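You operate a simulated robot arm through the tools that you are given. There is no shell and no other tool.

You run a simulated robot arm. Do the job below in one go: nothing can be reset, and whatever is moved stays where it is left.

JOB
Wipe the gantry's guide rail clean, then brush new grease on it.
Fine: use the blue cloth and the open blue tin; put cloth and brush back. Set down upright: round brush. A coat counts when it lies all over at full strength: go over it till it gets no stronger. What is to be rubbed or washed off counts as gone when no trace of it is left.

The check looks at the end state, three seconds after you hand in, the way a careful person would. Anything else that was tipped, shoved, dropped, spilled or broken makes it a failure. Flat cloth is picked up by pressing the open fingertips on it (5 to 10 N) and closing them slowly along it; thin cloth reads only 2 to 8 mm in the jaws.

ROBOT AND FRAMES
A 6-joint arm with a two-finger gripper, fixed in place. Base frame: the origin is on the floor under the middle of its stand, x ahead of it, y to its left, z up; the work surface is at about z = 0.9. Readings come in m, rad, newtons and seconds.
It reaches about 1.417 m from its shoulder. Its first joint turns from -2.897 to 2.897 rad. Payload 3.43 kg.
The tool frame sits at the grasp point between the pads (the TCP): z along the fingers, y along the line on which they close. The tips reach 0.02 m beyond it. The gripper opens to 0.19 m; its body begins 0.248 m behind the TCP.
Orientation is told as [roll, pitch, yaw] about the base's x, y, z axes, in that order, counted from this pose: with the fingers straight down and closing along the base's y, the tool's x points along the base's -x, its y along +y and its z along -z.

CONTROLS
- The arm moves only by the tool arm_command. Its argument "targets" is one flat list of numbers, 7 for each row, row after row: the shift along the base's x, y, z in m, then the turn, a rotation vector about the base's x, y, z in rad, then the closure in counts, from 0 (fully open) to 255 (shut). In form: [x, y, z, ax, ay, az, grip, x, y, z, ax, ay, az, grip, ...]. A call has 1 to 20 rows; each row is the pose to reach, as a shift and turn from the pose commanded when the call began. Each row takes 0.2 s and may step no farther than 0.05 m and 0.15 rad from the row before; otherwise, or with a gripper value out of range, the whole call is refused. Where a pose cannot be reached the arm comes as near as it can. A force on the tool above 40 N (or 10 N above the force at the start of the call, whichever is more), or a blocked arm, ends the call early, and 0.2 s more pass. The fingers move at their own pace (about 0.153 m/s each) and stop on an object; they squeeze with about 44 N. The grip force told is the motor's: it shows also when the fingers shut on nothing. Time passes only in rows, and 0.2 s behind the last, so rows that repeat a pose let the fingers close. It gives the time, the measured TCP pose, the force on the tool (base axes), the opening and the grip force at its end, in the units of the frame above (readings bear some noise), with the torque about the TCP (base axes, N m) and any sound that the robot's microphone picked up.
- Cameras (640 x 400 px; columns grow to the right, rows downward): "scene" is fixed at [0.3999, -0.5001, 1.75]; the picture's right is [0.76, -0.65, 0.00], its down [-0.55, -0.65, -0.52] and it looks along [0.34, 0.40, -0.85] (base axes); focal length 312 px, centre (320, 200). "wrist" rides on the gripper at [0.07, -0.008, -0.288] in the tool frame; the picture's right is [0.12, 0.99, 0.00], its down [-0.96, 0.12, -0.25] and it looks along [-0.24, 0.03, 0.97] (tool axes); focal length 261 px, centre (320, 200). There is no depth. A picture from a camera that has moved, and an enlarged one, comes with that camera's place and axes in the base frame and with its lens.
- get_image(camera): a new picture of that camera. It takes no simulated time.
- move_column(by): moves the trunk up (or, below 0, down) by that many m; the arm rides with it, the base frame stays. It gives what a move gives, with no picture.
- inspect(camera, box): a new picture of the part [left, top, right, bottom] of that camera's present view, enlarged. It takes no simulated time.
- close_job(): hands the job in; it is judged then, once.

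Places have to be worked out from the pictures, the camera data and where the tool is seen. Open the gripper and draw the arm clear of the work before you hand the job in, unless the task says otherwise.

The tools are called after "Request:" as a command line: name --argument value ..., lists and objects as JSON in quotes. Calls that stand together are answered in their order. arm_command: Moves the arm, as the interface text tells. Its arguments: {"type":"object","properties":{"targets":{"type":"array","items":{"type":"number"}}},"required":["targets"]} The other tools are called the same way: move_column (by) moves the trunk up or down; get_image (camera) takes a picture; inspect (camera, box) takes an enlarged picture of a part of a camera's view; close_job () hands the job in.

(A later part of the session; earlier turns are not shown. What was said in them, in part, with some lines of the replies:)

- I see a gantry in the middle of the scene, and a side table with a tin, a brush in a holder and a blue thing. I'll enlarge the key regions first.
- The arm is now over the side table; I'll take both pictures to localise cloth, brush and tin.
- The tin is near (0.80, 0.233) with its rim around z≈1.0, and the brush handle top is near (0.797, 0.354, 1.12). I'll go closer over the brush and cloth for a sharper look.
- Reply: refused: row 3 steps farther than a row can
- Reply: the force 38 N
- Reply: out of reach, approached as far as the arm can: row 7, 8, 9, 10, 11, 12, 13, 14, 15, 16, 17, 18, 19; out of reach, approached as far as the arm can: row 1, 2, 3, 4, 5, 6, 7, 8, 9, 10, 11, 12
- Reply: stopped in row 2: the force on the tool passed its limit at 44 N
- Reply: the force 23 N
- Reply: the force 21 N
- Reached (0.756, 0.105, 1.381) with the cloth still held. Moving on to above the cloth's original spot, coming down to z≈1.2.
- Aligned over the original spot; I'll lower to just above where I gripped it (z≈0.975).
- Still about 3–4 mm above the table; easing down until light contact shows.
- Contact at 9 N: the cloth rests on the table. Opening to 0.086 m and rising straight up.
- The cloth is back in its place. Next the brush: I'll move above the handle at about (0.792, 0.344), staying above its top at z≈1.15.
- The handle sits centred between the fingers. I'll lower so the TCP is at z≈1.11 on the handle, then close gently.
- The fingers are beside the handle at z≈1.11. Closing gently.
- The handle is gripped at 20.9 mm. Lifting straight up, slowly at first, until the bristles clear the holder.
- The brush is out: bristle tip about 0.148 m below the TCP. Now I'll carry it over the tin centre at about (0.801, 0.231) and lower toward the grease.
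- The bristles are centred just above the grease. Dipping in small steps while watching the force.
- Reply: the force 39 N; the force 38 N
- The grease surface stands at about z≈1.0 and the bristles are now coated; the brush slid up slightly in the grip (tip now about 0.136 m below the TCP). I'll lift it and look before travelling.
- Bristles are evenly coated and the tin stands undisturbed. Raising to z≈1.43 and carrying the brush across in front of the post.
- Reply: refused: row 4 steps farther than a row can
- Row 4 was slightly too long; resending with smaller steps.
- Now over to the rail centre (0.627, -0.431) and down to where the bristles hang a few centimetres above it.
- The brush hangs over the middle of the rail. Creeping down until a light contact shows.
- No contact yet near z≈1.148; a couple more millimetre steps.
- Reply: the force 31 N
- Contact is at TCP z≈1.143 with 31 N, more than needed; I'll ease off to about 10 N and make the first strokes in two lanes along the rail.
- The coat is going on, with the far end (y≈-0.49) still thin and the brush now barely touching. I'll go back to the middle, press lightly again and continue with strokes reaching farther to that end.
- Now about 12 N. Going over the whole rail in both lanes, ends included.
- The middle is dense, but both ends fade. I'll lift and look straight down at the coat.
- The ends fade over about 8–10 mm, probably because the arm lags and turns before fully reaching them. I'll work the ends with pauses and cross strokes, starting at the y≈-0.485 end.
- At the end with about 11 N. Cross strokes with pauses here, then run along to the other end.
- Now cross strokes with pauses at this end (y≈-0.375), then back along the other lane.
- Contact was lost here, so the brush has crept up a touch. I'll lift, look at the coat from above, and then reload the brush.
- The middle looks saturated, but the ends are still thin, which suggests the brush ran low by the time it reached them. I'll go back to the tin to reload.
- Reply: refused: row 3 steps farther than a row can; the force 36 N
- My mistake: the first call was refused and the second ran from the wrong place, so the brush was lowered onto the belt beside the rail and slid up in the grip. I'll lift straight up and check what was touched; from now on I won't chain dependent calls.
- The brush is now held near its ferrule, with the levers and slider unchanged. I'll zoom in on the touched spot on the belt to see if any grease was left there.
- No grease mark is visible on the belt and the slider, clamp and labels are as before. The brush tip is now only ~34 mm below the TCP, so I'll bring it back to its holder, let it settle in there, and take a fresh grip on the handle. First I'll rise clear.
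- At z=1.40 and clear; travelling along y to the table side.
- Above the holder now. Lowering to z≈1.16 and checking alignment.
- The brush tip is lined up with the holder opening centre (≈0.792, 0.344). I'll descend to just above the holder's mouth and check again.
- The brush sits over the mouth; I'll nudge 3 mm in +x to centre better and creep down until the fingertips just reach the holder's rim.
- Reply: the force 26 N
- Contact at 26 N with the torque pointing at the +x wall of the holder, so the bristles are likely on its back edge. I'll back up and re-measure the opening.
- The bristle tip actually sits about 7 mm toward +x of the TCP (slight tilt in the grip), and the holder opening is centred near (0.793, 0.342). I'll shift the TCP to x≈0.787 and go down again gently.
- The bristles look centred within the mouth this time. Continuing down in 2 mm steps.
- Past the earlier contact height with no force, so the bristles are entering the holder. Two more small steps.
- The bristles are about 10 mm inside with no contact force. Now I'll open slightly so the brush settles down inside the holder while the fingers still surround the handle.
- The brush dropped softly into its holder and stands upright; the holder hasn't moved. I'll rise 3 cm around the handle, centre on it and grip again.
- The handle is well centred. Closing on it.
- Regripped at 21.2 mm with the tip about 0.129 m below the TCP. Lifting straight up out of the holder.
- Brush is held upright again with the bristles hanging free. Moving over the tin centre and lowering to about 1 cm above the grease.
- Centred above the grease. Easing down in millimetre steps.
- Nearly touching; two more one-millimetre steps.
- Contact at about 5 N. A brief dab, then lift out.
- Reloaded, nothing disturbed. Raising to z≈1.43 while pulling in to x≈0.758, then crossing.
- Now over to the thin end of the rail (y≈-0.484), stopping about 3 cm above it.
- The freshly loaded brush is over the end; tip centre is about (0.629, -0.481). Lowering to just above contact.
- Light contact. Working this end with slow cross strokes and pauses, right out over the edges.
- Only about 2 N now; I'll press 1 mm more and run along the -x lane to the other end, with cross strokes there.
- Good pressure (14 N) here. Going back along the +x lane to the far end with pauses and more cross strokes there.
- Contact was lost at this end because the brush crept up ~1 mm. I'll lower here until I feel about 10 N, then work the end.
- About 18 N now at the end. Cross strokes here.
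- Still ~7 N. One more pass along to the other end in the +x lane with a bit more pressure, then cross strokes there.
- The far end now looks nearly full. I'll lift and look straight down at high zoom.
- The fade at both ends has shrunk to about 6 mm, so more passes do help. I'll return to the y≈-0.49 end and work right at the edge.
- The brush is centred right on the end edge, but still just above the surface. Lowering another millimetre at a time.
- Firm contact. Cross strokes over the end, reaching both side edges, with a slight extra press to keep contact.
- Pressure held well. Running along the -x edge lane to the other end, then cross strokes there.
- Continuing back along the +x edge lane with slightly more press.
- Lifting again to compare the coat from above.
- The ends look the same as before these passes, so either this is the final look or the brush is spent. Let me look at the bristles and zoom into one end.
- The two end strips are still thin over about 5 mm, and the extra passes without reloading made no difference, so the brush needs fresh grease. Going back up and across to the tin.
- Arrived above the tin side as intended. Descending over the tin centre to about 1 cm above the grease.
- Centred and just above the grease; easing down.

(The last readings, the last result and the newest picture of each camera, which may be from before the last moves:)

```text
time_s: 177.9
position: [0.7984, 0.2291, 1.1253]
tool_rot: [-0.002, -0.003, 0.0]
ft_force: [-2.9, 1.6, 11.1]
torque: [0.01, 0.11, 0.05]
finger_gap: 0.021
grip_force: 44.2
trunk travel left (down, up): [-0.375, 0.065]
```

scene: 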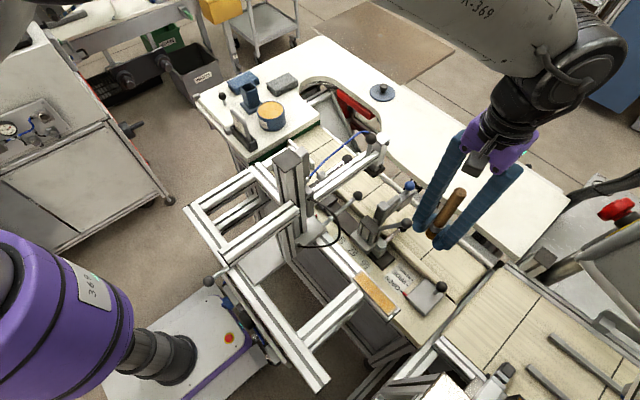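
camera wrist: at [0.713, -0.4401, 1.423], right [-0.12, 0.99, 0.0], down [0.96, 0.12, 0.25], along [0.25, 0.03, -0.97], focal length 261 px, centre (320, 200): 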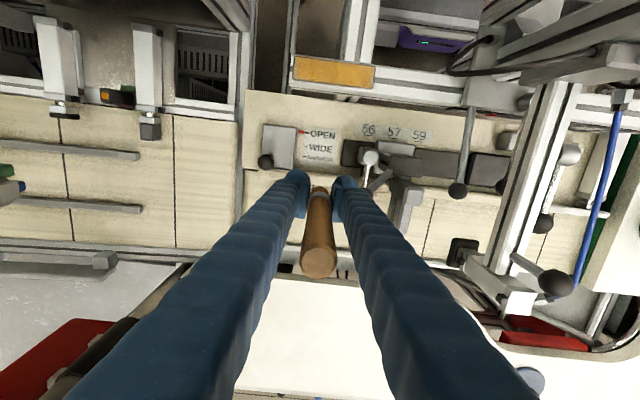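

Contact at 11 N. A longer swirl in the grease this time, then lift.

Request:
arm_command --targets '[0.006, 0, 0, 0, 0, 0, 245, 0.006, 0.006, 0, 0, 0, 0, 245, -0.004, 0.006, 0, 0, 0, 0, 245, -0.006, -0.004, 0, 0, 0, 0, 245, 0.004, -0.006, 0, 0, 0, 0, 245, 0, 0, 0, 0, 0, 0, 245, 0, 0, 0, 0, 0, 0, 245, 0, 0, 0.01, 0, 0, 0, 245, 0, 0, 0.04, 0, 0, 0, 245, 0, 0, 0.08, 0, 0, 0, 245, 0, 0, 0.12, 0, 0, 0, 245]'

Request:
inspect --camera "scene" --box '[220, 30, 320, 140]'

```text
time_s: 180.3
position: [0.7972, 0.2287, 1.2426]
tool_rot: [-0.003, -0.003, 0.001]
ft_force: [-0.3, 0.1, -0.7]
torque: [0.02, -0.02, -0.01]
finger_gap: 0.021
grip_force: 44.3
trunk travel left (down, up): [-0.375, 0.065]
```

```text
3.64 times, centred on (270, 85) of scene
camera zoom: at [0.3999, -0.5001, 1.75], right [0.76, -0.65, 0.0], down [-0.55, -0.65, -0.52], along [0.34, 0.4, -0.85], focal length 1135 px, centre (502, 618)
```

zoom: 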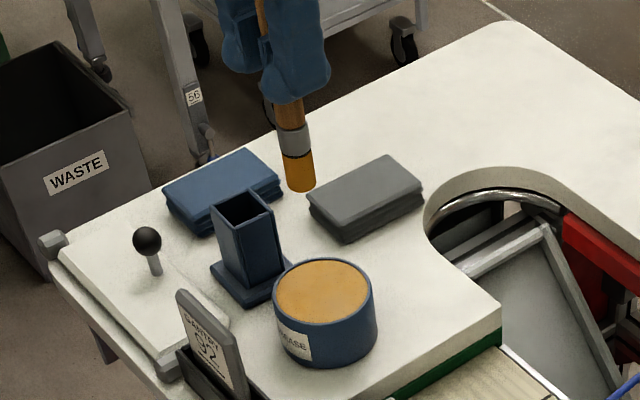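

The brush is reloaded and the tin undisturbed. Rising and crossing back to the rail side.

Request:
arm_command --targets '[-0.01, 0, 0.045, 0, 0, 0, 245, -0.02, 0, 0.09, 0, 0, 0, 245, -0.03, 0, 0.135, 0, 0, 0, 245, -0.04, 0, 0.18, 0, 0, 0, 245, -0.04, -0.045, 0.185, 0, 0, 0, 245, -0.04, -0.09, 0.185, 0, 0, 0, 245, -0.04, -0.135, 0.185, 0, 0, 0, 245, -0.04, -0.18, 0.185, 0, 0, 0, 245, -0.04, -0.225, 0.185, 0, 0, 0, 245, -0.04, -0.27, 0.185, 0, 0, 0, 245, -0.04, -0.315, 0.185, 0, 0, 0, 245, -0.04, -0.36, 0.185, 0, 0, 0, 245, -0.04, -0.405, 0.185, 0, 0, 0, 245, -0.04, -0.45, 0.185, 0, 0, 0, 245, -0.04, -0.495, 0.185, 0, 0, 0, 245, -0.04, -0.54, 0.185, 0, 0, 0, 245, -0.04, -0.585, 0.185, 0, 0, 0, 245, -0.04, -0.63, 0.185, 0, 0, 0, 245, -0.04, -0.67, 0.185, 0, 0, 0, 245]'

```text
time_s: 184.3
position: [0.7601, -0.4432, 1.4274]
tool_rot: [-0.002, 0.0, 0.002]
ft_force: [-0.5, -0.2, -0.9]
torque: [0.15, 0.01, -0.01]
finger_gap: 0.0208
grip_force: 43.7
trunk travel left (down, up): [-0.375, 0.065]
```

Now down to the y≈-0.487 end of the rail, stopping ~2 cm above it.

Request:
arm_command --targets '[-0.045, -0.01, 0, 0, 0, 0, 245, -0.09, -0.02, 0, 0, 0, 0, 245, -0.135, -0.03, 0, 0, 0, 0, 245, -0.138, -0.044, -0.04, 0, 0, 0, 245, -0.138, -0.044, -0.085, 0, 0, 0, 245, -0.138, -0.044, -0.13, 0, 0, 0, 245, -0.138, -0.044, -0.175, 0, 0, 0, 245, -0.138, -0.044, -0.22, 0, 0, 0, 245, -0.138, -0.044, -0.255, 0, 0, 0, 245, -0.138, -0.044, -0.277, 0, 0, 0, 245]'

Request:
inspect --camera "wrist" --box '[280, 120, 370, 190]'

```text
time_s: 186.5
position: [0.6204, -0.4861, 1.15]
tool_rot: [0.0, -0.002, 0.001]
ft_force: [-0.3, 0.3, -0.6]
torque: [-0.01, 0.04, -0.02]
finger_gap: 0.0206
grip_force: 43.8
trunk travel left (down, up): [-0.375, 0.065]
```

```text
5.71 times, centred on (325, 155) of wrist
camera zoom: at [0.5488, -0.4932, 1.4379], right [-0.12, 0.99, 0.0], down [0.96, 0.12, 0.25], along [0.25, 0.03, -0.97], focal length 1489 px, centre (291, 457)
```

zoom: 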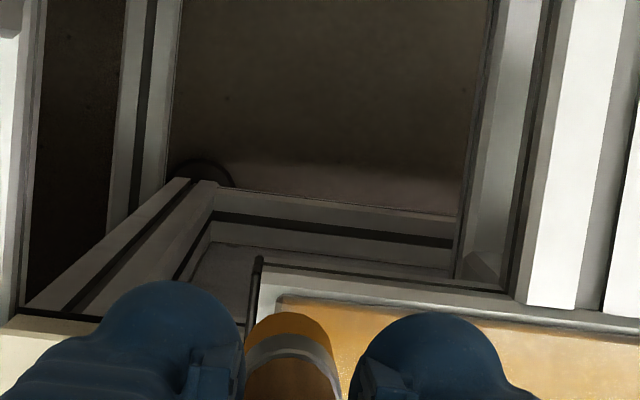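

Brush centre is at about (0.6225, -0.4855). Lowering to contact.

Request:
arm_command --targets '[0, 0, -0.01, 0, 0, 0, 245, 0, 0, -0.018, 0, 0, 0, 245, 0, 0, -0.02, 0, 0, 0, 245]'

Request:
arm_command --targets '[0, 0, -0.001, 0, 0, 0, 245, 0, 0, -0.002, 0, 0, 0, 245]'

```text
time_s: 187.3
position: [0.6214, -0.4851, 1.1309]
tool_rot: [-0.004, -0.003, 0.001]
ft_force: [-0.2, 1.1, -0.2]
torque: [-0.02, 0.0, -0.01]
finger_gap: 0.0208
grip_force: 44.0
trunk travel left (down, up): [-0.375, 0.065]
```

```text
time_s: 187.9
position: [0.6205, -0.4847, 1.1291]
tool_rot: [0.0, -0.003, 0.001]
ft_force: [-0.8, -0.1, -0.8]
torque: [0.0, -0.01, 0.0]
finger_gap: 0.0207
grip_force: 44.3
trunk travel left (down, up): [-0.375, 0.065]
```

Request:
arm_command --targets '[0, 0, -0.001, 0, 0, 0, 245, 0, 0, -0.002, 0, 0, 0, 245]'

```text
time_s: 188.5
position: [0.6206, -0.4852, 1.127]
tool_rot: [-0.002, -0.003, -0.001]
ft_force: [0.4, -0.3, -0.3]
torque: [0.0, -0.02, 0.03]
finger_gap: 0.0207
grip_force: 44.0
trunk travel left (down, up): [-0.375, 0.065]
```

Request:
arm_command --targets '[0, 0, -0.001, 0, 0, 0, 245, 0, 0, -0.002, 0, 0, 0, 245]'

```text
time_s: 189.1
position: [0.6207, -0.4864, 1.1248]
tool_rot: [-0.004, -0.003, 0.0]
ft_force: [-2.0, 0.2, 11.1]
torque: [0.18, 0.06, 0.03]
finger_gap: 0.0209
grip_force: 43.6
trunk travel left (down, up): [-0.375, 0.065]
```

Torque readings here suggest only the inner rim of the bristles is touching at this end (brush slightly tilted). I'll tilt the tool by about 0.06 rad so that the outer rim presses on the end strip.

Request:
arm_command --targets '[0, -0.003, 0.003, 0.03, 0, 0, 245, 0, -0.006, 0.003, 0.06, 0, 0, 245, 0, -0.006, 0.001, 0.06, 0, 0, 245, 0, -0.006, 0, 0.06, 0, 0, 245]'

Request:
inspect --camera "scene" --box '[370, 280, 410, 325]'

```text
time_s: 190.1
position: [0.62, -0.4911, 1.1275]
tool_rot: [0.059, -0.004, 0.0]
ft_force: [-1.8, -1.4, 7.1]
torque: [-0.14, 0.1, 0.03]
finger_gap: 0.0207
grip_force: 43.8
trunk travel left (down, up): [-0.375, 0.065]
```

```text
8.89 times, centred on (390, 302) of scene
camera zoom: at [0.3999, -0.5001, 1.75], right [0.76, -0.65, 0.0], down [-0.55, -0.65, -0.52], along [0.34, 0.4, -0.85], focal length 2774 px, centre (-302, -711)
```

zoom: 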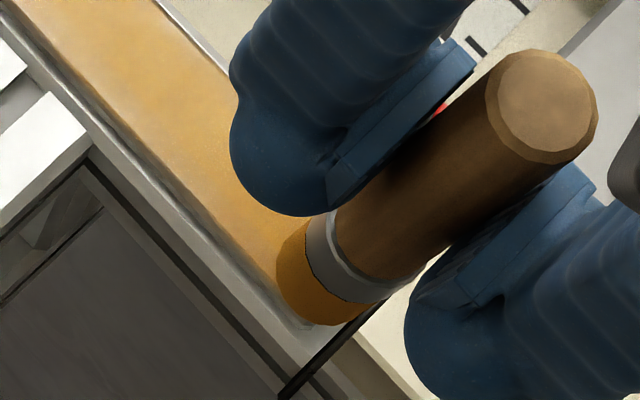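

The contact point is now right at the end edge. Cross strokes with this tilt across the full rail width.

Request:
arm_command --targets '[-0.005, 0, -0.0004, 0, 0, 0, 245, -0.009, 0, -0.0004, 0, 0, 0, 245, -0.009, 0, -0.0004, 0, 0, 0, 245, -0.002, 0, -0.0004, 0, 0, 0, 245, 0.005, 0, -0.0004, 0, 0, 0, 245, 0.012, 0, -0.0004, 0, 0, 0, 245, 0.017, 0, -0.0006, 0, 0, 0, 245, 0.017, 0.003, -0.0006, 0, 0, 0, 245, 0.01, 0.003, -0.0006, 0, 0, 0, 245, 0.003, 0.003, -0.0006, 0, 0, 0, 245, -0.004, 0.003, -0.0006, 0, 0, 0, 245, -0.009, 0.003, -0.0008, 0, 0, 0, 245, -0.009, 0.006, -0.0008, 0, 0, 0, 245, -0.002, 0.006, -0.0008, 0, 0, 0, 245, 0.005, 0.006, -0.0008, 0, 0, 0, 245, 0.012, 0.006, -0.0008, 0, 0, 0, 245, 0.017, 0.006, -0.001, 0, 0, 0, 245, 0.017, 0.001, -0.001, 0, 0, 0, 245, 0.009, 0.001, -0.001, 0, 0, 0, 245]'

Request:
inspect --camera "scene" --box '[370, 280, 410, 325]'

```text
time_s: 194.1
position: [0.6299, -0.4906, 1.1258]
tool_rot: [0.056, -0.006, 0.001]
ft_force: [4.7, 0.7, 16.7]
torque: [0.08, -0.71, 0.0]
finger_gap: 0.0208
grip_force: 43.6
trunk travel left (down, up): [-0.375, 0.065]
```

```text
8.89 times, centred on (390, 302) of scene
camera zoom: at [0.3999, -0.5001, 1.75], right [0.76, -0.65, 0.0], down [-0.55, -0.65, -0.52], along [0.34, 0.4, -0.85], focal length 2774 px, centre (-302, -711)
```

zoom: 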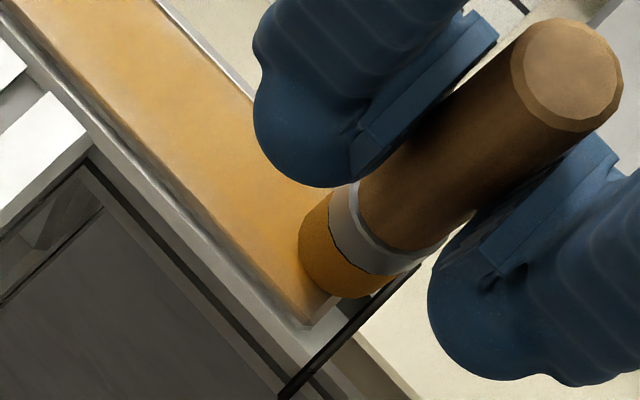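

The strip has clearly thickened. Another set a few millimetres farther out over the end.

Request:
arm_command --targets '[0.005, -0.004, 0, 0, 0, 0, 245, 0.007, -0.006, 0, 0, 0, 0, 245, 0.007, -0.006, 0, 0, 0, 0, 245, 0, -0.006, 0, 0, 0, 0, 245, -0.007, -0.006, 0, 0, 0, 0, 245, -0.014, -0.006, 0, 0, 0, 0, 245, -0.018, -0.006, 0, 0, 0, 0, 245, -0.018, -0.003, -0.0002, 0, 0, 0, 245, -0.011, -0.003, -0.0002, 0, 0, 0, 245, -0.004, -0.003, -0.0002, 0, 0, 0, 245, 0.003, -0.003, -0.0002, 0, 0, 0, 245, 0.007, -0.003, -0.0004, 0, 0, 0, 245, 0.007, -0.006, -0.0004, 0, 0, 0, 245, 0, -0.006, -0.0004, 0, 0, 0, 245, -0.007, -0.006, -0.0004, 0, 0, 0, 245, -0.014, -0.006, -0.0004, 0, 0, 0, 245, -0.018, -0.006, -0.0006, 0, 0, 0, 245, -0.018, 0, -0.0006, 0, 0, 0, 245]'

Request:
inspect --camera "scene" --box '[370, 280, 410, 325]'

```text
time_s: 197.9
position: [0.6111, -0.4896, 1.1249]
tool_rot: [0.056, -0.001, -0.001]
ft_force: [-1.7, 0.0, 8.7]
torque: [-0.01, 0.07, -0.02]
finger_gap: 0.0206
grip_force: 44.5
trunk travel left (down, up): [-0.375, 0.065]
```

```text
8.89 times, centred on (390, 302) of scene
camera zoom: at [0.3999, -0.5001, 1.75], right [0.76, -0.65, 0.0], down [-0.55, -0.65, -0.52], along [0.34, 0.4, -0.85], focal length 2774 px, centre (-302, -711)
```

zoom: 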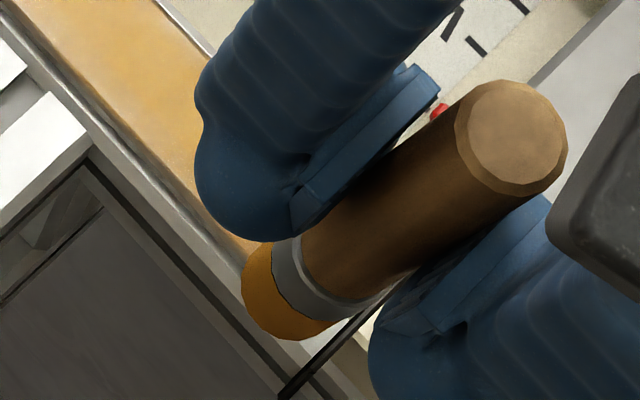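

Now along the -x lane toward the other end, gradually reversing the tilt so the outer rim presses on that end too.

Request:
arm_command --targets '[0.002, 0.008, 0, -0.03, 0, 0, 245, 0.002, 0.02, -0.0003, -0.056, 0, 0, 245, 0.002, 0.035, -0.0003, -0.056, 0, 0, 245, 0.002, 0.05, -0.0003, -0.056, 0, 0, 245, 0.002, 0.065, -0.0003, -0.056, 0, 0, 245, 0.002, 0.08, -0.0003, -0.056, 0, 0, 245, 0.002, 0.095, -0.0003, -0.08, 0, 0, 245, 0.002, 0.107, -0.0003, -0.1, 0, 0, 245, 0.002, 0.115, -0.0003, -0.116, 0, 0, 245, 0.002, 0.12, -0.0003, -0.116, 0, 0, 245, 0.002, 0.12, -0.0003, -0.116, 0, 0, 245]'

Request:
inspect --camera "scene" --box '[345, 260, 405, 325]'

Request:
inspect --camera "scene" --box '[380, 296, 400, 318]'

```text
time_s: 200.3
position: [0.6127, -0.3698, 1.123]
tool_rot: [-0.06, -0.003, 0.001]
ft_force: [0.8, -3.2, 17.1]
torque: [-0.34, -0.32, -0.03]
finger_gap: 0.0208
grip_force: 43.6
trunk travel left (down, up): [-0.375, 0.065]
```

```text
6.15 times, centred on (375, 292) of scene
camera zoom: at [0.3999, -0.5001, 1.75], right [0.76, -0.65, 0.0], down [-0.55, -0.65, -0.52], along [0.34, 0.4, -0.85], focal length 1920 px, centre (-18, -369)
```

zoom: 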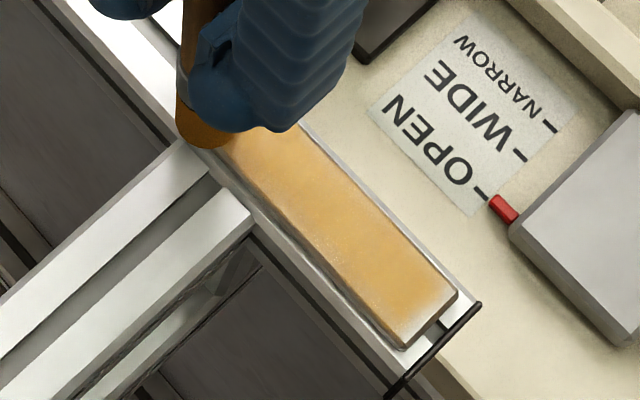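

```text
16.00 times, centred on (390, 307) of scene
camera zoom: at [0.3999, -0.5001, 1.75], right [0.76, -0.65, 0.0], down [-0.55, -0.65, -0.52], along [0.34, 0.4, -0.85], focal length 4993 px, centre (-800, -1512)
```

zoom: 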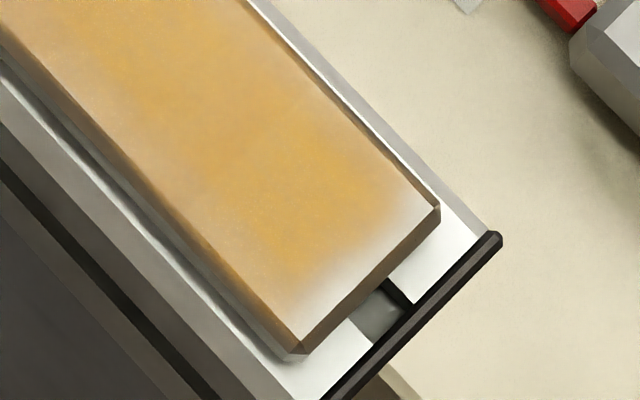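

The end strip looks nearly unchanged after a fresh load and tilted strokes, so a soft border may simply be how the full coat shows. I'll still treat this end the same way, then cover all lanes once more with the fresh load and compare.

Request:
arm_command --targets '[0.006, 0, 0, 0, 0, 0, 245, 0.012, 0, 0, 0, 0, 0, 245, 0.018, 0, 0, 0, 0, 0, 245, 0.024, 0, 0, 0, 0, 0, 245, 0.024, 0.003, 0, 0, 0, 0, 245, 0.018, 0.003, 0, 0, 0, 0, 245, 0.011, 0.003, 0, 0, 0, 0, 245, 0.004, 0.003, -0.0002, 0, 0, 0, 245, -0.001, 0.003, -0.0002, 0, 0, 0, 245, -0.001, 0, -0.0002, 0, 0, 0, 245, 0.006, 0, -0.0002, 0, 0, 0, 245, 0.013, 0, -0.0002, 0, 0, 0, 245, 0.02, 0, -0.0004, 0, 0, 0, 245, 0.024, 0, -0.0004, 0, 0, 0, 245, 0.024, -0.004, -0.0004, 0, 0, 0, 245, 0.016, -0.004, -0.0004, 0, 0, 0, 245, 0.008, -0.004, -0.0004, 0, 0, 0, 245, 0, -0.004, -0.0006, 0, 0, 0, 245, 0.008, 0, -0.0006, 0, 0, 0, 245]'

Request:
inspect --camera "scene" --box '[345, 260, 405, 325]'

```text
time_s: 204.3
position: [0.6207, -0.3689, 1.1226]
tool_rot: [-0.058, -0.002, 0.0]
ft_force: [-2.9, 0.5, 12.9]
torque: [-0.01, 0.15, 0.01]
finger_gap: 0.0209
grip_force: 43.7
trunk travel left (down, up): [-0.375, 0.065]
```

```text
6.15 times, centred on (375, 292) of scene
camera zoom: at [0.3999, -0.5001, 1.75], right [0.76, -0.65, 0.0], down [-0.55, -0.65, -0.52], along [0.34, 0.4, -0.85], focal length 1920 px, centre (-18, -369)
```

zoom: 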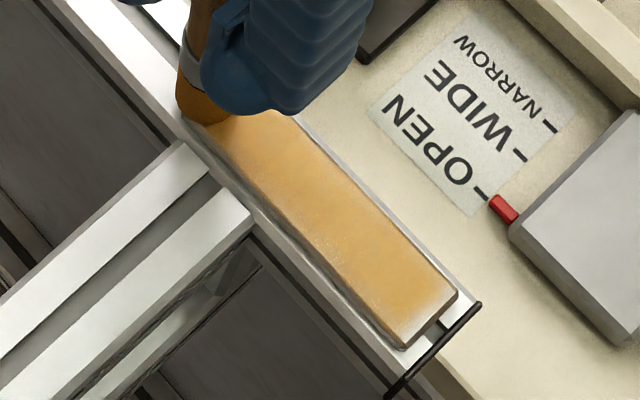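

Straightening the brush and running down the +x lane, then back along the middle.

Request:
arm_command --targets '[0.008, -0.005, 0.0005, 0.03, 0, 0, 245, 0.015, -0.015, 0.0003, 0.058, 0, 0, 245, 0.015, -0.03, 0, 0.058, 0, 0, 245, 0.015, -0.045, 0, 0.058, 0, 0, 245, 0.015, -0.06, 0, 0.058, 0, 0, 245, 0.015, -0.075, 0, 0.058, 0, 0, 245, 0.015, -0.09, -0.0002, 0.058, 0, 0, 245, 0.015, -0.105, -0.0002, 0.058, 0, 0, 245, 0.015, -0.117, -0.0002, 0.058, 0, 0, 245, 0.006, -0.117, -0.0004, 0.058, 0, 0, 245, 0.006, -0.105, -0.0004, 0.058, 0, 0, 245, 0.006, -0.09, -0.0004, 0.058, 0, 0, 245, 0.006, -0.075, -0.0006, 0.058, 0, 0, 245, 0.006, -0.06, -0.0006, 0.058, 0, 0, 245, 0.006, -0.045, -0.0006, 0.058, 0, 0, 245, 0.006, -0.03, -0.0006, 0.058, 0, 0, 245, 0.006, -0.015, -0.0008, 0.058, 0, 0, 245, 0.006, -0.003, -0.0008, 0.058, 0, 0, 245]'

Request:
inspect --camera "scene" --box '[345, 260, 405, 325]'

```text
time_s: 208.1
position: [0.6265, -0.3718, 1.1218]
tool_rot: [0.0, -0.003, 0.0]
ft_force: [-0.5, 0.8, 14.4]
torque: [-0.02, -0.1, -0.02]
finger_gap: 0.0207
grip_force: 43.6
trunk travel left (down, up): [-0.375, 0.065]
```

```text
6.15 times, centred on (375, 292) of scene
camera zoom: at [0.3999, -0.5001, 1.75], right [0.76, -0.65, 0.0], down [-0.55, -0.65, -0.52], along [0.34, 0.4, -0.85], focal length 1920 px, centre (-18, -369)
```

zoom: 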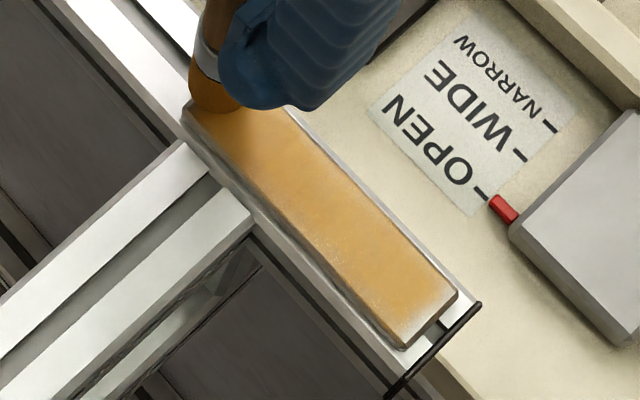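

Lifting again to compare with the earlier close-ups.

Request:
arm_command --targets '[0, 0, 0.03, 0, 0, 0, 245, 0, -0.02, 0.07, 0, 0, 0, 245, 0.04, -0.04, 0.098, 0, 0, 0, 245, 0.08, -0.06, 0.098, 0, 0, 0, 245, 0.12, -0.062, 0.098, 0, 0, 0, 245]'

Request:
inspect --camera "wrist" --box '[285, 85, 370, 140]'

Request:
inspect --camera "wrist" --box '[292, 88, 318, 116]'

Request:
inspect --camera "wrist" --box '[340, 95, 366, 123]'

Request:
inspect --camera "scene" --box '[353, 268, 400, 320]'

Request:
inspect --camera "scene" --box '[380, 296, 400, 318]'

```text
refused: row 3 steps farther than a row can; nothing moved
```

```text
7.27 times, centred on (328, 112) of wrist
camera zoom: at [0.5546, -0.3793, 1.4104], right [-0.12, 0.99, 0.0], down [0.96, 0.12, 0.25], along [0.25, 0.03, -0.97], focal length 1896 px, centre (266, 836)
```

zoom: 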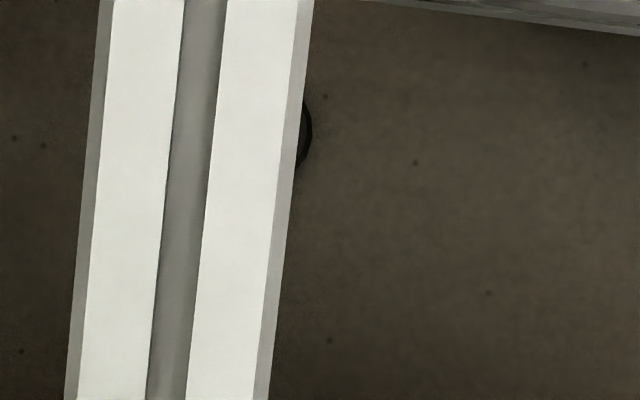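

```text
14.29 times, centred on (305, 102) of wrist
camera zoom: at [0.5546, -0.3793, 1.4104], right [-0.12, 0.99, 0.0], down [0.96, 0.12, 0.25], along [0.25, 0.03, -0.97], focal length 3724 px, centre (534, 1600)
```

zoom: 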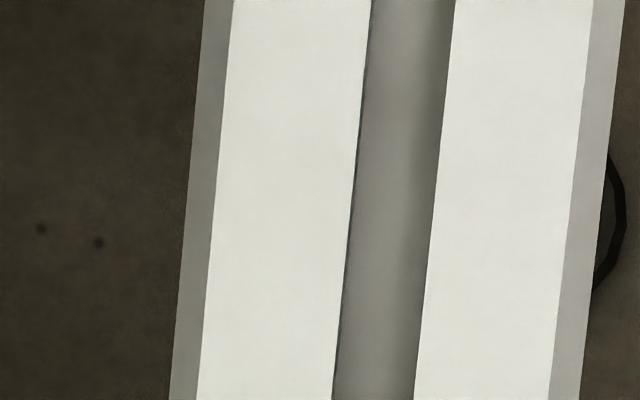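

```text
14.29 times, centred on (353, 109) of wrist
camera zoom: at [0.5546, -0.3793, 1.4104], right [-0.12, 0.99, 0.0], down [0.96, 0.12, 0.25], along [0.25, 0.03, -0.97], focal length 3724 px, centre (-151, 1500)
```

zoom: 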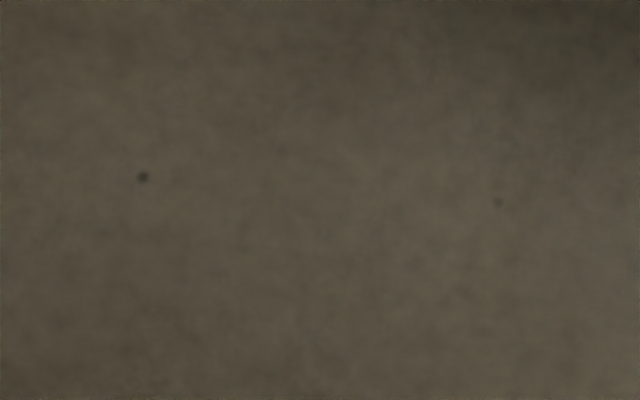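

```text
7.69 times, centred on (376, 294) of scene
camera zoom: at [0.3999, -0.5001, 1.75], right [0.76, -0.65, 0.0], down [-0.55, -0.65, -0.52], along [0.34, 0.4, -0.85], focal length 2400 px, centre (-115, -523)
```

zoom: 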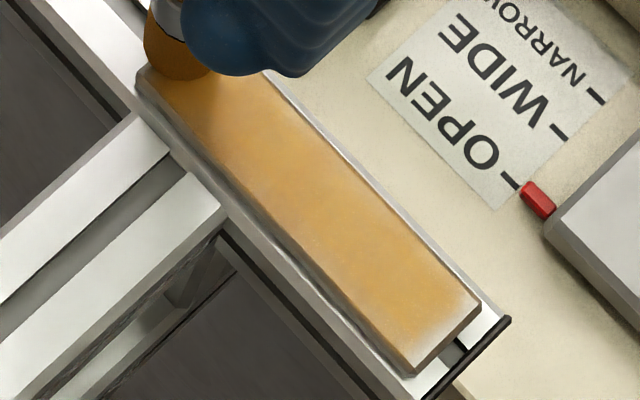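

```text
16.00 times, centred on (390, 307) of scene
camera zoom: at [0.3999, -0.5001, 1.75], right [0.76, -0.65, 0.0], down [-0.55, -0.65, -0.52], along [0.34, 0.4, -0.85], focal length 4993 px, centre (-800, -1512)
```

zoom: 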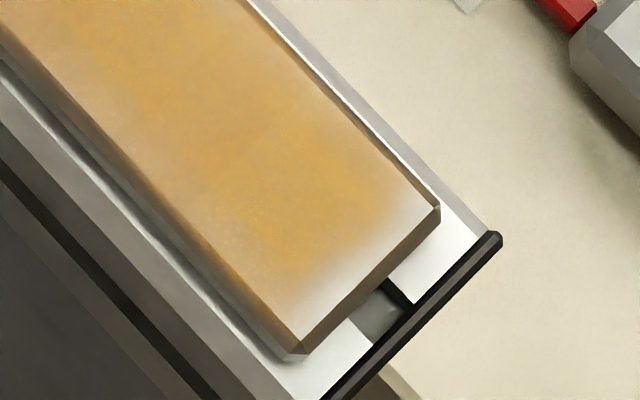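

The lift was refused for one long step; sending it again in smaller steps.

Request:
arm_command --targets '[0, 0, 0.03, 0, 0, 0, 245, 0, -0.015, 0.065, 0, 0, 0, 245, 0.03, -0.03, 0.095, 0, 0, 0, 245, 0.06, -0.045, 0.1, 0, 0, 0, 245, 0.09, -0.06, 0.1, 0, 0, 0, 245, 0.12, -0.062, 0.1, 0, 0, 0, 245]'

Request:
inspect --camera "wrist" --box '[285, 85, 370, 140]'

Request:
inspect --camera "wrist" --box '[292, 88, 318, 116]'

Request:
inspect --camera "wrist" --box '[340, 95, 366, 123]'

Request:
inspect --camera "scene" --box '[353, 268, 400, 320]'

```text
time_s: 209.5
position: [0.7475, -0.435, 1.2204]
tool_rot: [0.0, -0.001, 0.0]
ft_force: [0.4, 0.4, -0.5]
torque: [-0.05, 0.07, 0.01]
finger_gap: 0.0209
grip_force: 44.2
trunk travel left (down, up): [-0.375, 0.065]
```

```text
7.27 times, centred on (328, 112) of wrist
camera zoom: at [0.6764, -0.4433, 1.509], right [-0.12, 0.99, 0.0], down [0.96, 0.12, 0.25], along [0.25, 0.03, -0.97], focal length 1896 px, centre (266, 836)
```

zoom: 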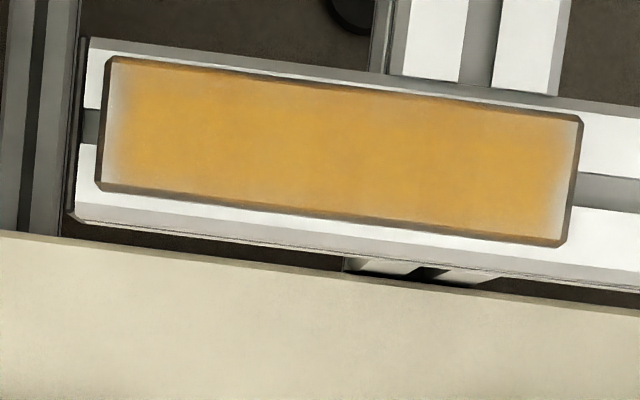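

```text
14.29 times, centred on (305, 102) of wrist
camera zoom: at [0.6764, -0.4433, 1.509], right [-0.12, 0.99, 0.0], down [0.96, 0.12, 0.25], along [0.25, 0.03, -0.97], focal length 3724 px, centre (534, 1600)
```

zoom: 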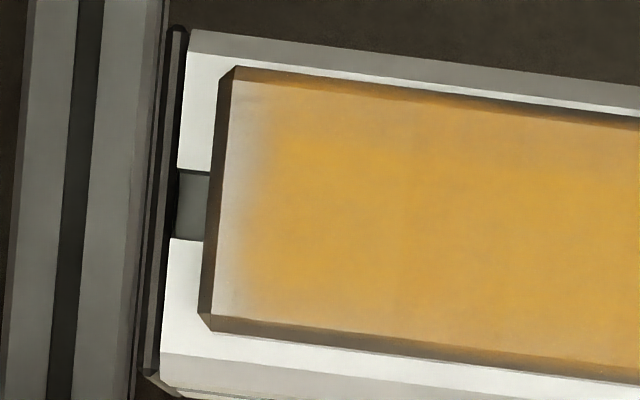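

```text
14.29 times, centred on (353, 109) of wrist
camera zoom: at [0.6764, -0.4433, 1.509], right [-0.12, 0.99, 0.0], down [0.96, 0.12, 0.25], along [0.25, 0.03, -0.97], focal length 3724 px, centre (-151, 1500)
```

zoom: 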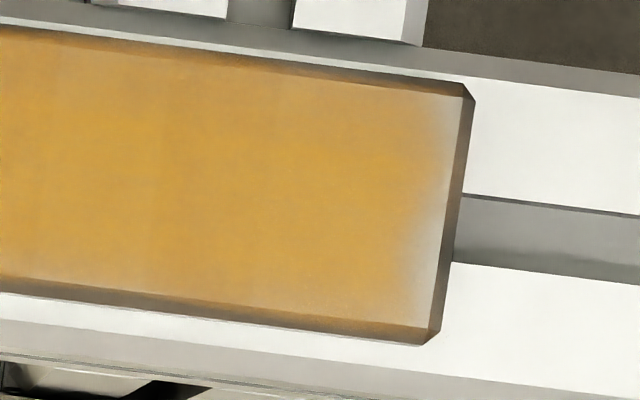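

```text
7.69 times, centred on (376, 294) of scene
camera zoom: at [0.3999, -0.5001, 1.75], right [0.76, -0.65, 0.0], down [-0.55, -0.65, -0.52], along [0.34, 0.4, -0.85], focal length 2400 px, centre (-115, -523)
```

zoom: 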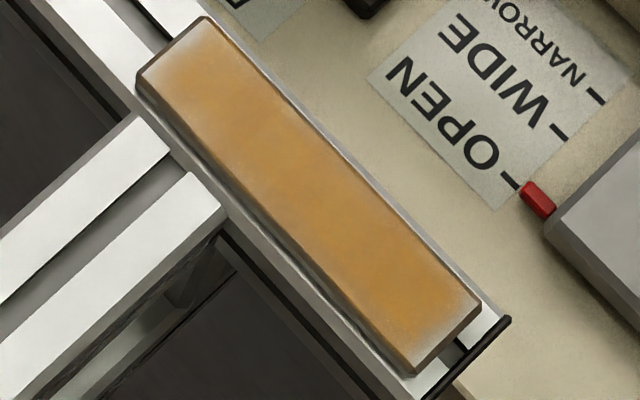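

The coat looks identical to the previous check (same soft border, uniform body), so it no longer gets stronger and I consider it complete. Now I'll carry the brush back to its holder, first up and across.

Request:
arm_command --targets '[0.003, 0, 0.045, 0, 0, 0, 245, 0.006, 0, 0.09, 0, 0, 0, 245, 0.009, 0, 0.135, 0, 0, 0, 245, 0.011, 0, 0.18, 0, 0, 0, 245, 0.011, 0.03, 0.205, 0, 0, 0, 245, 0.011, 0.075, 0.205, 0, 0, 0, 245, 0.011, 0.12, 0.205, 0, 0, 0, 245, 0.011, 0.165, 0.205, 0, 0, 0, 245, 0.011, 0.21, 0.205, 0, 0, 0, 245, 0.011, 0.255, 0.205, 0, 0, 0, 245, 0.011, 0.3, 0.205, 0, 0, 0, 245, 0.011, 0.345, 0.205, 0, 0, 0, 245, 0.011, 0.39, 0.205, 0, 0, 0, 245, 0.011, 0.435, 0.205, 0, 0, 0, 245, 0.011, 0.48, 0.205, 0, 0, 0, 245, 0.011, 0.525, 0.205, 0, 0, 0, 245, 0.011, 0.57, 0.205, 0, 0, 0, 245, 0.011, 0.615, 0.205, 0, 0, 0, 245, 0.011, 0.66, 0.205, 0, 0, 0, 245]'

```text
time_s: 213.5
position: [0.7576, 0.2277, 1.4238]
tool_rot: [-0.002, -0.001, 0.001]
ft_force: [0.0, 0.2, -0.5]
torque: [-0.15, 0.02, -0.01]
finger_gap: 0.0207
grip_force: 44.0
trunk travel left (down, up): [-0.375, 0.065]
```

Next, over the holder and down so the tip hangs about 5 cm above its mouth.

Request:
arm_command --targets '[0.01, 0.04, -0.02, 0, 0, 0, 245, 0.02, 0.08, -0.04, 0, 0, 0, 245, 0.032, 0.115, -0.07, 0, 0, 0, 245, 0.032, 0.115, -0.115, 0, 0, 0, 245, 0.032, 0.115, -0.16, 0, 0, 0, 245, 0.032, 0.115, -0.2, 0, 0, 0, 245, 0.032, 0.115, -0.22, 0, 0, 0, 245]'

Request:
inspect --camera "wrist" --box '[260, 110, 380, 220]'

Request:
inspect --camera "scene" --box '[215, 40, 295, 120]'

```text
time_s: 215.1
position: [0.7902, 0.3402, 1.2065]
tool_rot: [-0.002, -0.002, 0.0]
ft_force: [-0.2, 0.2, -0.3]
torque: [0.08, 0.05, 0.0]
finger_gap: 0.0208
grip_force: 44.1
trunk travel left (down, up): [-0.375, 0.065]
```

```text
3.64 times, centred on (320, 165) of wrist
camera zoom: at [0.7183, 0.3323, 1.4947], right [-0.12, 0.99, 0.0], down [0.96, 0.12, 0.25], along [0.25, 0.03, -0.97], focal length 948 px, centre (320, 327)
```

zoom: 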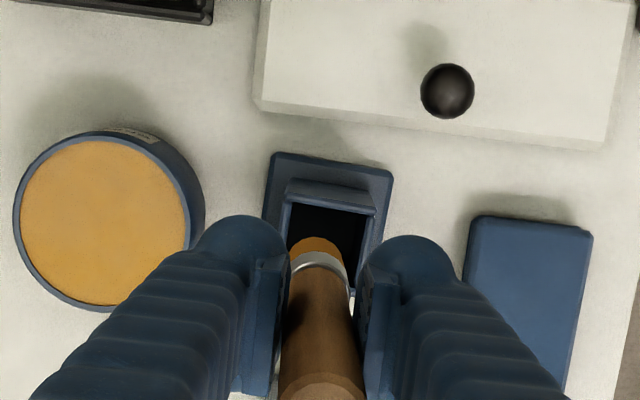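

```text
5.00 times, centred on (255, 80) of scene
camera zoom: at [0.3999, -0.5001, 1.75], right [0.76, -0.65, 0.0], down [-0.55, -0.65, -0.52], along [0.34, 0.4, -0.85], focal length 1560 px, centre (645, 800)
```

zoom: 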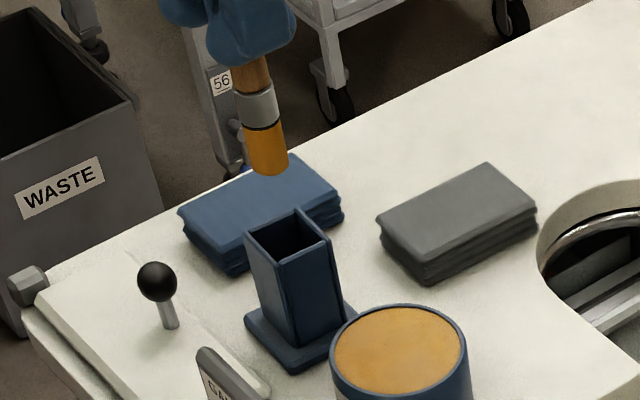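

The tip lines up with the holder centre within a couple of millimetres. Lowering to just above the mouth.

Request:
arm_command --targets '[0.001, 0.0015, -0.02, 0, 0, 0, 245, 0.001, 0.0015, -0.04, 0, 0, 0, 245, 0.001, 0.0015, -0.052, 0, 0, 0, 245, 0.001, 0.0015, -0.052, 0, 0, 0, 245]'

Request:
inspect --camera "wrist" --box '[280, 120, 360, 200]'

Request:
inspect --camera "scene" --box '[225, 55, 285, 115]'

```text
time_s: 216.1
position: [0.7918, 0.3431, 1.156]
tool_rot: [0.0, -0.002, 0.002]
ft_force: [-0.5, 1.4, -0.5]
torque: [0.02, -0.04, 0.03]
finger_gap: 0.0207
grip_force: 43.2
trunk travel left (down, up): [-0.375, 0.065]
```

```text
5.00 times, centred on (320, 160) of wrist
camera zoom: at [0.7184, 0.3347, 1.443], right [-0.12, 0.99, 0.0], down [0.96, 0.12, 0.25], along [0.25, 0.03, -0.97], focal length 1303 px, centre (320, 400)
```

zoom: 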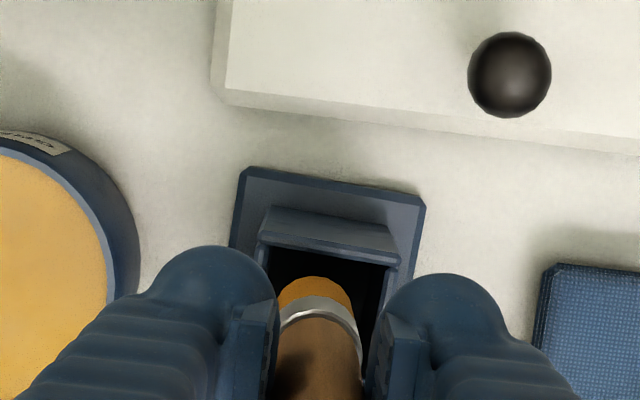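

```text
6.67 times, centred on (255, 85) of scene
camera zoom: at [0.3999, -0.5001, 1.75], right [0.76, -0.65, 0.0], down [-0.55, -0.65, -0.52], along [0.34, 0.4, -0.85], focal length 2080 px, centre (753, 967)
```

zoom: 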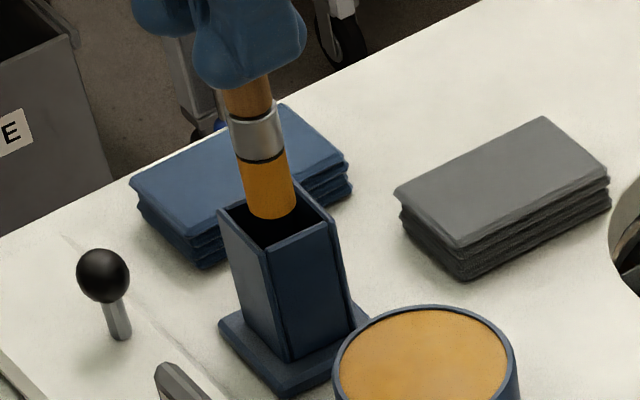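

The bristles are within the mouth outline. Inserting slowly while watching the force.

Request:
arm_command --targets '[0.0005, 0, -0.004, 0, 0, 0, 245, 0.0005, 0, -0.008, 0, 0, 0, 245, 0.0005, 0, -0.012, 0, 0, 0, 245]'

```text
time_s: 216.9
position: [0.7935, 0.3414, 1.1425]
tool_rot: [0.001, -0.001, 0.0]
ft_force: [-0.8, -0.3, -0.6]
torque: [-0.02, 0.0, 0.0]
finger_gap: 0.0208
grip_force: 44.6
trunk travel left (down, up): [-0.375, 0.065]
```

No resistance; continuing down inside the holder.

Request:
arm_command --targets '[0, 0, -0.01, 0, 0, 0, 245, 0, 0, -0.02, 0, 0, 0, 245, 0, 0, -0.03, 0, 0, 0, 245, 0, 0, -0.04, 0, 0, 0, 245, 0, 0, -0.05, 0, 0, 0, 245, 0, 0, -0.058, 0, 0, 0, 245]'

Request:
inspect --camera "scene" --box '[225, 55, 285, 115]'

```text
time_s: 218.3
position: [0.7913, 0.3413, 1.0847]
tool_rot: [-0.001, -0.002, -0.001]
ft_force: [-0.9, -0.5, -0.1]
torque: [0.02, 0.01, 0.01]
finger_gap: 0.0207
grip_force: 44.1
trunk travel left (down, up): [-0.375, 0.065]
```

```text
6.67 times, centred on (255, 85) of scene
camera zoom: at [0.3999, -0.5001, 1.75], right [0.76, -0.65, 0.0], down [-0.55, -0.65, -0.52], along [0.34, 0.4, -0.85], focal length 2080 px, centre (753, 967)
```

zoom: 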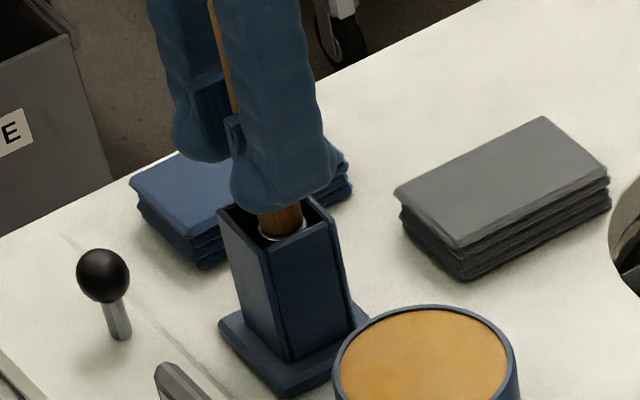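

Nearly down, with about a centimetre to go. Creeping to the floor of the holder.

Request:
arm_command --targets '[0, 0, -0.004, 0, 0, 0, 245, 0, 0, -0.008, 0, 0, 0, 245]'

Request:
arm_command --targets '[0, 0, -0.0015, 0, 0, 0, 245, 0, 0, -0.003, 0, 0, 0, 245]'

```text
time_s: 218.9
position: [0.7919, 0.3403, 1.0763]
tool_rot: [-0.003, -0.003, 0.0]
ft_force: [0.5, -0.4, -0.9]
torque: [0.0, 0.0, -0.01]
finger_gap: 0.0206
grip_force: 43.6
trunk travel left (down, up): [-0.375, 0.065]
```

```text
time_s: 219.5
position: [0.7909, 0.3405, 1.0749]
tool_rot: [-0.001, -0.002, 0.0]
ft_force: [-2.1, -0.1, 11.1]
torque: [0.0, 0.14, -0.01]
finger_gap: 0.0208
grip_force: 43.6
trunk travel left (down, up): [-0.375, 0.065]
```

The brush rests on the holder floor (11 N). Easing the press off and opening gently.

Request:
arm_command --targets '[0, 0, 0.001, 0, 0, 0, 245, 0, 0, 0.001, 0, 0, 0, 222, 0, 0, 0.001, 0, 0, 0, 214, 0, 0, 0.001, 0, 0, 0, 200, 0, 0, 0.001, 0, 0, 0, 180, 0, 0, 0.001, 0, 0, 0, 170, 0, 0, 0.001, 0, 0, 0, 170]'

Request:
inspect --camera "wrist" --box '[240, 100, 400, 260]'

Request:
inspect --camera "scene" --box '[215, 30, 295, 120]'

```text
time_s: 221.1
position: [0.7927, 0.3423, 1.0741]
tool_rot: [0.0, -0.003, 0.0]
ft_force: [-0.3, -0.1, 0.1]
torque: [-0.02, 0.03, 0.02]
finger_gap: 0.0632
grip_force: 0.1
trunk travel left (down, up): [-0.375, 0.065]
```

```text
2.50 times, centred on (320, 180) of wrist
camera zoom: at [0.7199, 0.3334, 1.3627], right [-0.12, 0.99, 0.0], down [0.96, 0.12, 0.25], along [0.25, 0.03, -0.97], focal length 652 px, centre (320, 250)
```

zoom: 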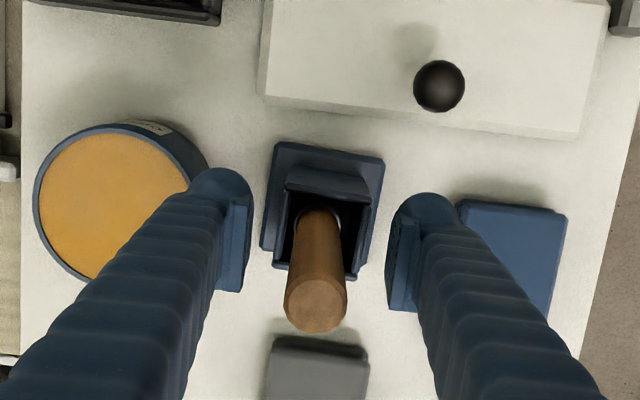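

```text
4.44 times, centred on (255, 75) of scene
camera zoom: at [0.3999, -0.5001, 1.75], right [0.76, -0.65, 0.0], down [-0.55, -0.65, -0.52], along [0.34, 0.4, -0.85], focal length 1387 px, centre (609, 756)
```

zoom: 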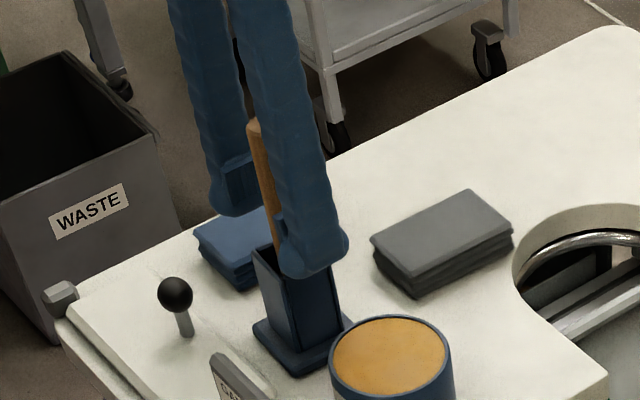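

The brush stands upright in its holder. Rising straight up clear of the handle.

Request:
arm_command --targets '[0, 0, 0.03, 0, 0, 0, 170, 0, 0, 0.07, 0, 0, 0, 165, 0, 0, 0.11, 0, 0, 0, 160, 0, 0, 0.15, 0, 0, 0, 150, 0, 0, 0.19, 0, 0, 0, 140, 0, 0, 0.22, 0, 0, 0, 120]'

Request:
get_image --camera "scene"

Request:
inspect --camera "scene" --box '[190, 40, 350, 140]'

Request:
inspect --camera "wrist" --box '[220, 90, 420, 250]'

```text
time_s: 222.5
position: [0.7927, 0.3399, 1.2947]
tool_rot: [0.0, -0.001, 0.002]
ft_force: [1.0, 1.0, 0.2]
torque: [-0.02, 0.01, -0.03]
finger_gap: 0.1004
grip_force: 0.1
trunk travel left (down, up): [-0.375, 0.065]
```

```text
taken
```

scene: 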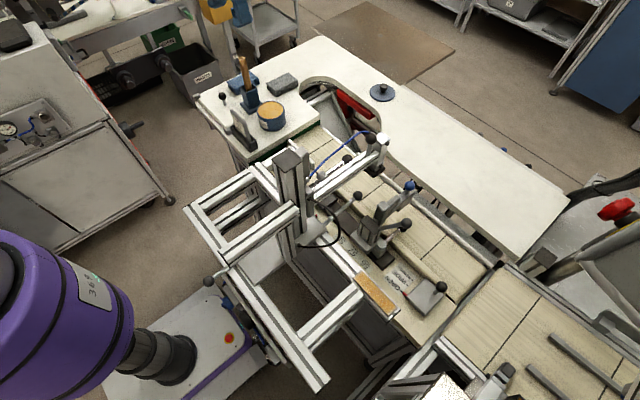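

```text
4.00 times, centred on (270, 90) of scene
camera zoom: at [0.3999, -0.5001, 1.75], right [0.76, -0.65, 0.0], down [-0.55, -0.65, -0.52], along [0.34, 0.4, -0.85], focal length 1248 px, centre (520, 640)
```

zoom: 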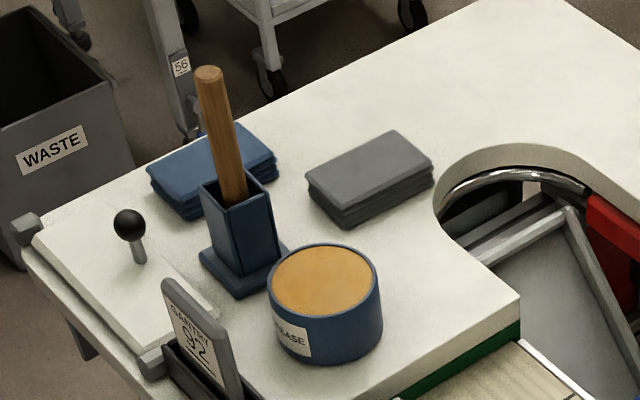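

```text
2.50 times, centred on (320, 170) of wrist
camera zoom: at [0.721, 0.3326, 1.5833], right [-0.12, 0.99, 0.0], down [0.96, 0.12, 0.25], along [0.25, 0.03, -0.97], focal length 652 px, centre (320, 275)
```

zoom: 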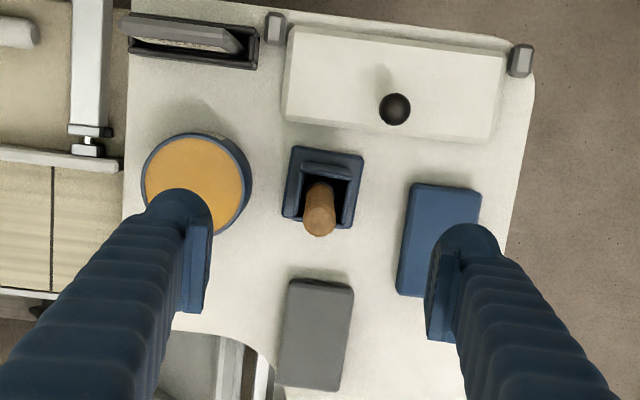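

The table looks just as at the start: cloth, brush, tin and tag all in place. I'll open fully and draw the arm up and back clear of the work, then take a last look at the rail.

Request:
arm_command --targets '[0, 0, 0.04, 0, 0, 0, 100, -0.01, -0.01, 0.08, 0, 0, 0, 60, -0.03, -0.03, 0.115, 0, 0, 0, 30, -0.06, -0.05, 0.13, 0, 0, 0, 0, -0.09, -0.08, 0.14, 0, 0, 0, 0, -0.12, -0.1, 0.15, 0, 0, 0, 0]'

Request:
get_image --camera "scene"

Request:
inspect --camera "scene" --box '[353, 268, 400, 320]'

Request:
inspect --camera "scene" --box '[330, 180, 500, 290]'

Request:
inspect --camera "scene" --box '[180, 120, 420, 270]'

```text
time_s: 223.9
position: [0.6697, 0.2379, 1.446]
tool_rot: [0.0, -0.003, 0.001]
ft_force: [-0.3, 0.5, 0.2]
torque: [0.09, -0.08, -0.03]
finger_gap: 0.1901
grip_force: 0.2
trunk travel left (down, up): [-0.375, 0.065]
```

```text
taken
```

scene: 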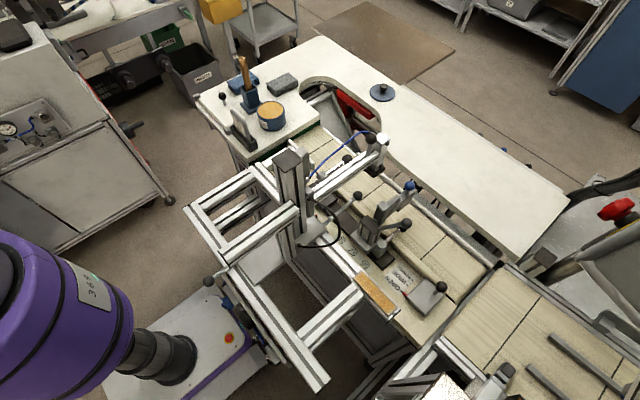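

```text
7.69 times, centred on (376, 294) of scene
camera zoom: at [0.3999, -0.5001, 1.75], right [0.76, -0.65, 0.0], down [-0.55, -0.65, -0.52], along [0.34, 0.4, -0.85], focal length 2400 px, centre (-115, -523)
```

zoom: 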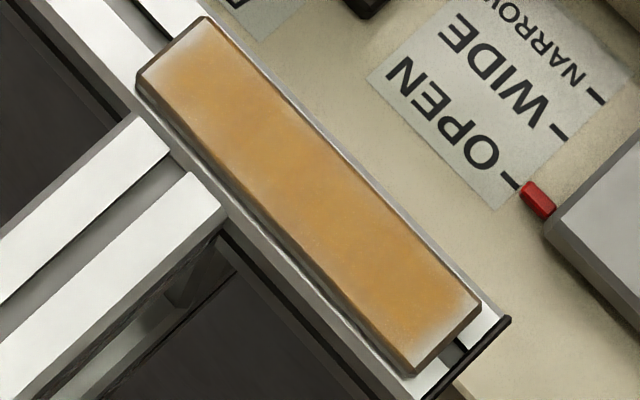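

```text
3.64 times, centred on (415, 235) of scene
camera zoom: at [0.3999, -0.5001, 1.75], right [0.76, -0.65, 0.0], down [-0.55, -0.65, -0.52], along [0.34, 0.4, -0.85], focal length 1135 px, centre (-26, 73)
```

zoom: 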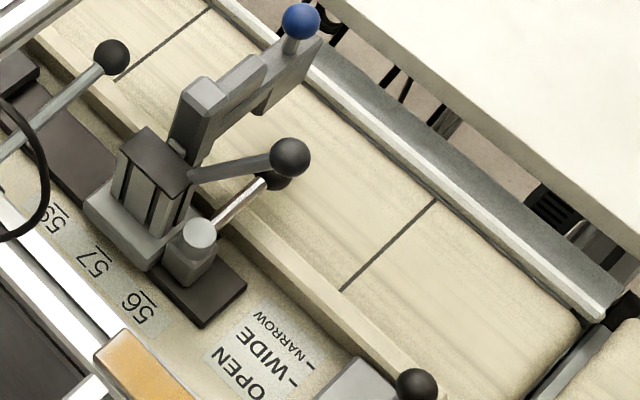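

```text
2.67 times, centred on (300, 195) of scene
camera zoom: at [0.3999, -0.5001, 1.75], right [0.76, -0.65, 0.0], down [-0.55, -0.65, -0.52], along [0.34, 0.4, -0.85], focal length 832 px, centre (373, 213)
```

zoom: 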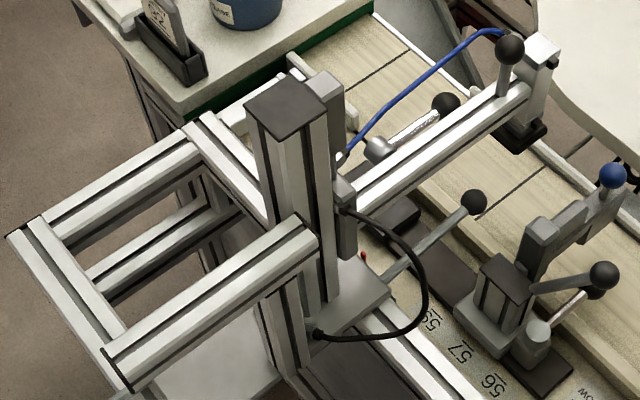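

Everything else matches the starting scene, the rail is evenly coated, and the cloth and upright brush are back with the arm clear and open. Handing in.

Request:
close_job

```text
The job is handed in.
```

I wiped the guide rail clean with the blue cloth and brushed new grease from the blue tin over it, and I've handed the job in.

- **Rail:** the old smear is gone, and further passes with the cloth changed nothing. The new coat is even along the body. Both ends still show a pale strip about 5 mm wide. Reloading the brush, tilting it and going over the ends again made no visible difference. I took that as full strength, but I can't rule out that the ends count as thin.
- **Cloth and brush:** the cloth is back in its place. The brush stands upright in its holder.
- **A mistake on the way:** one move was refused and I had already sent the next, so the brush came down on the belt beside the rail at about 36 N. I saw no grease mark there, and the slider, clamp and levers hadn't moved. The brush slid up in the grip, so I let it drop about 6 cm into its holder and gripped it again.

In the last pictures everything else looks as it did at the start, with the arm clear and the gripper open.
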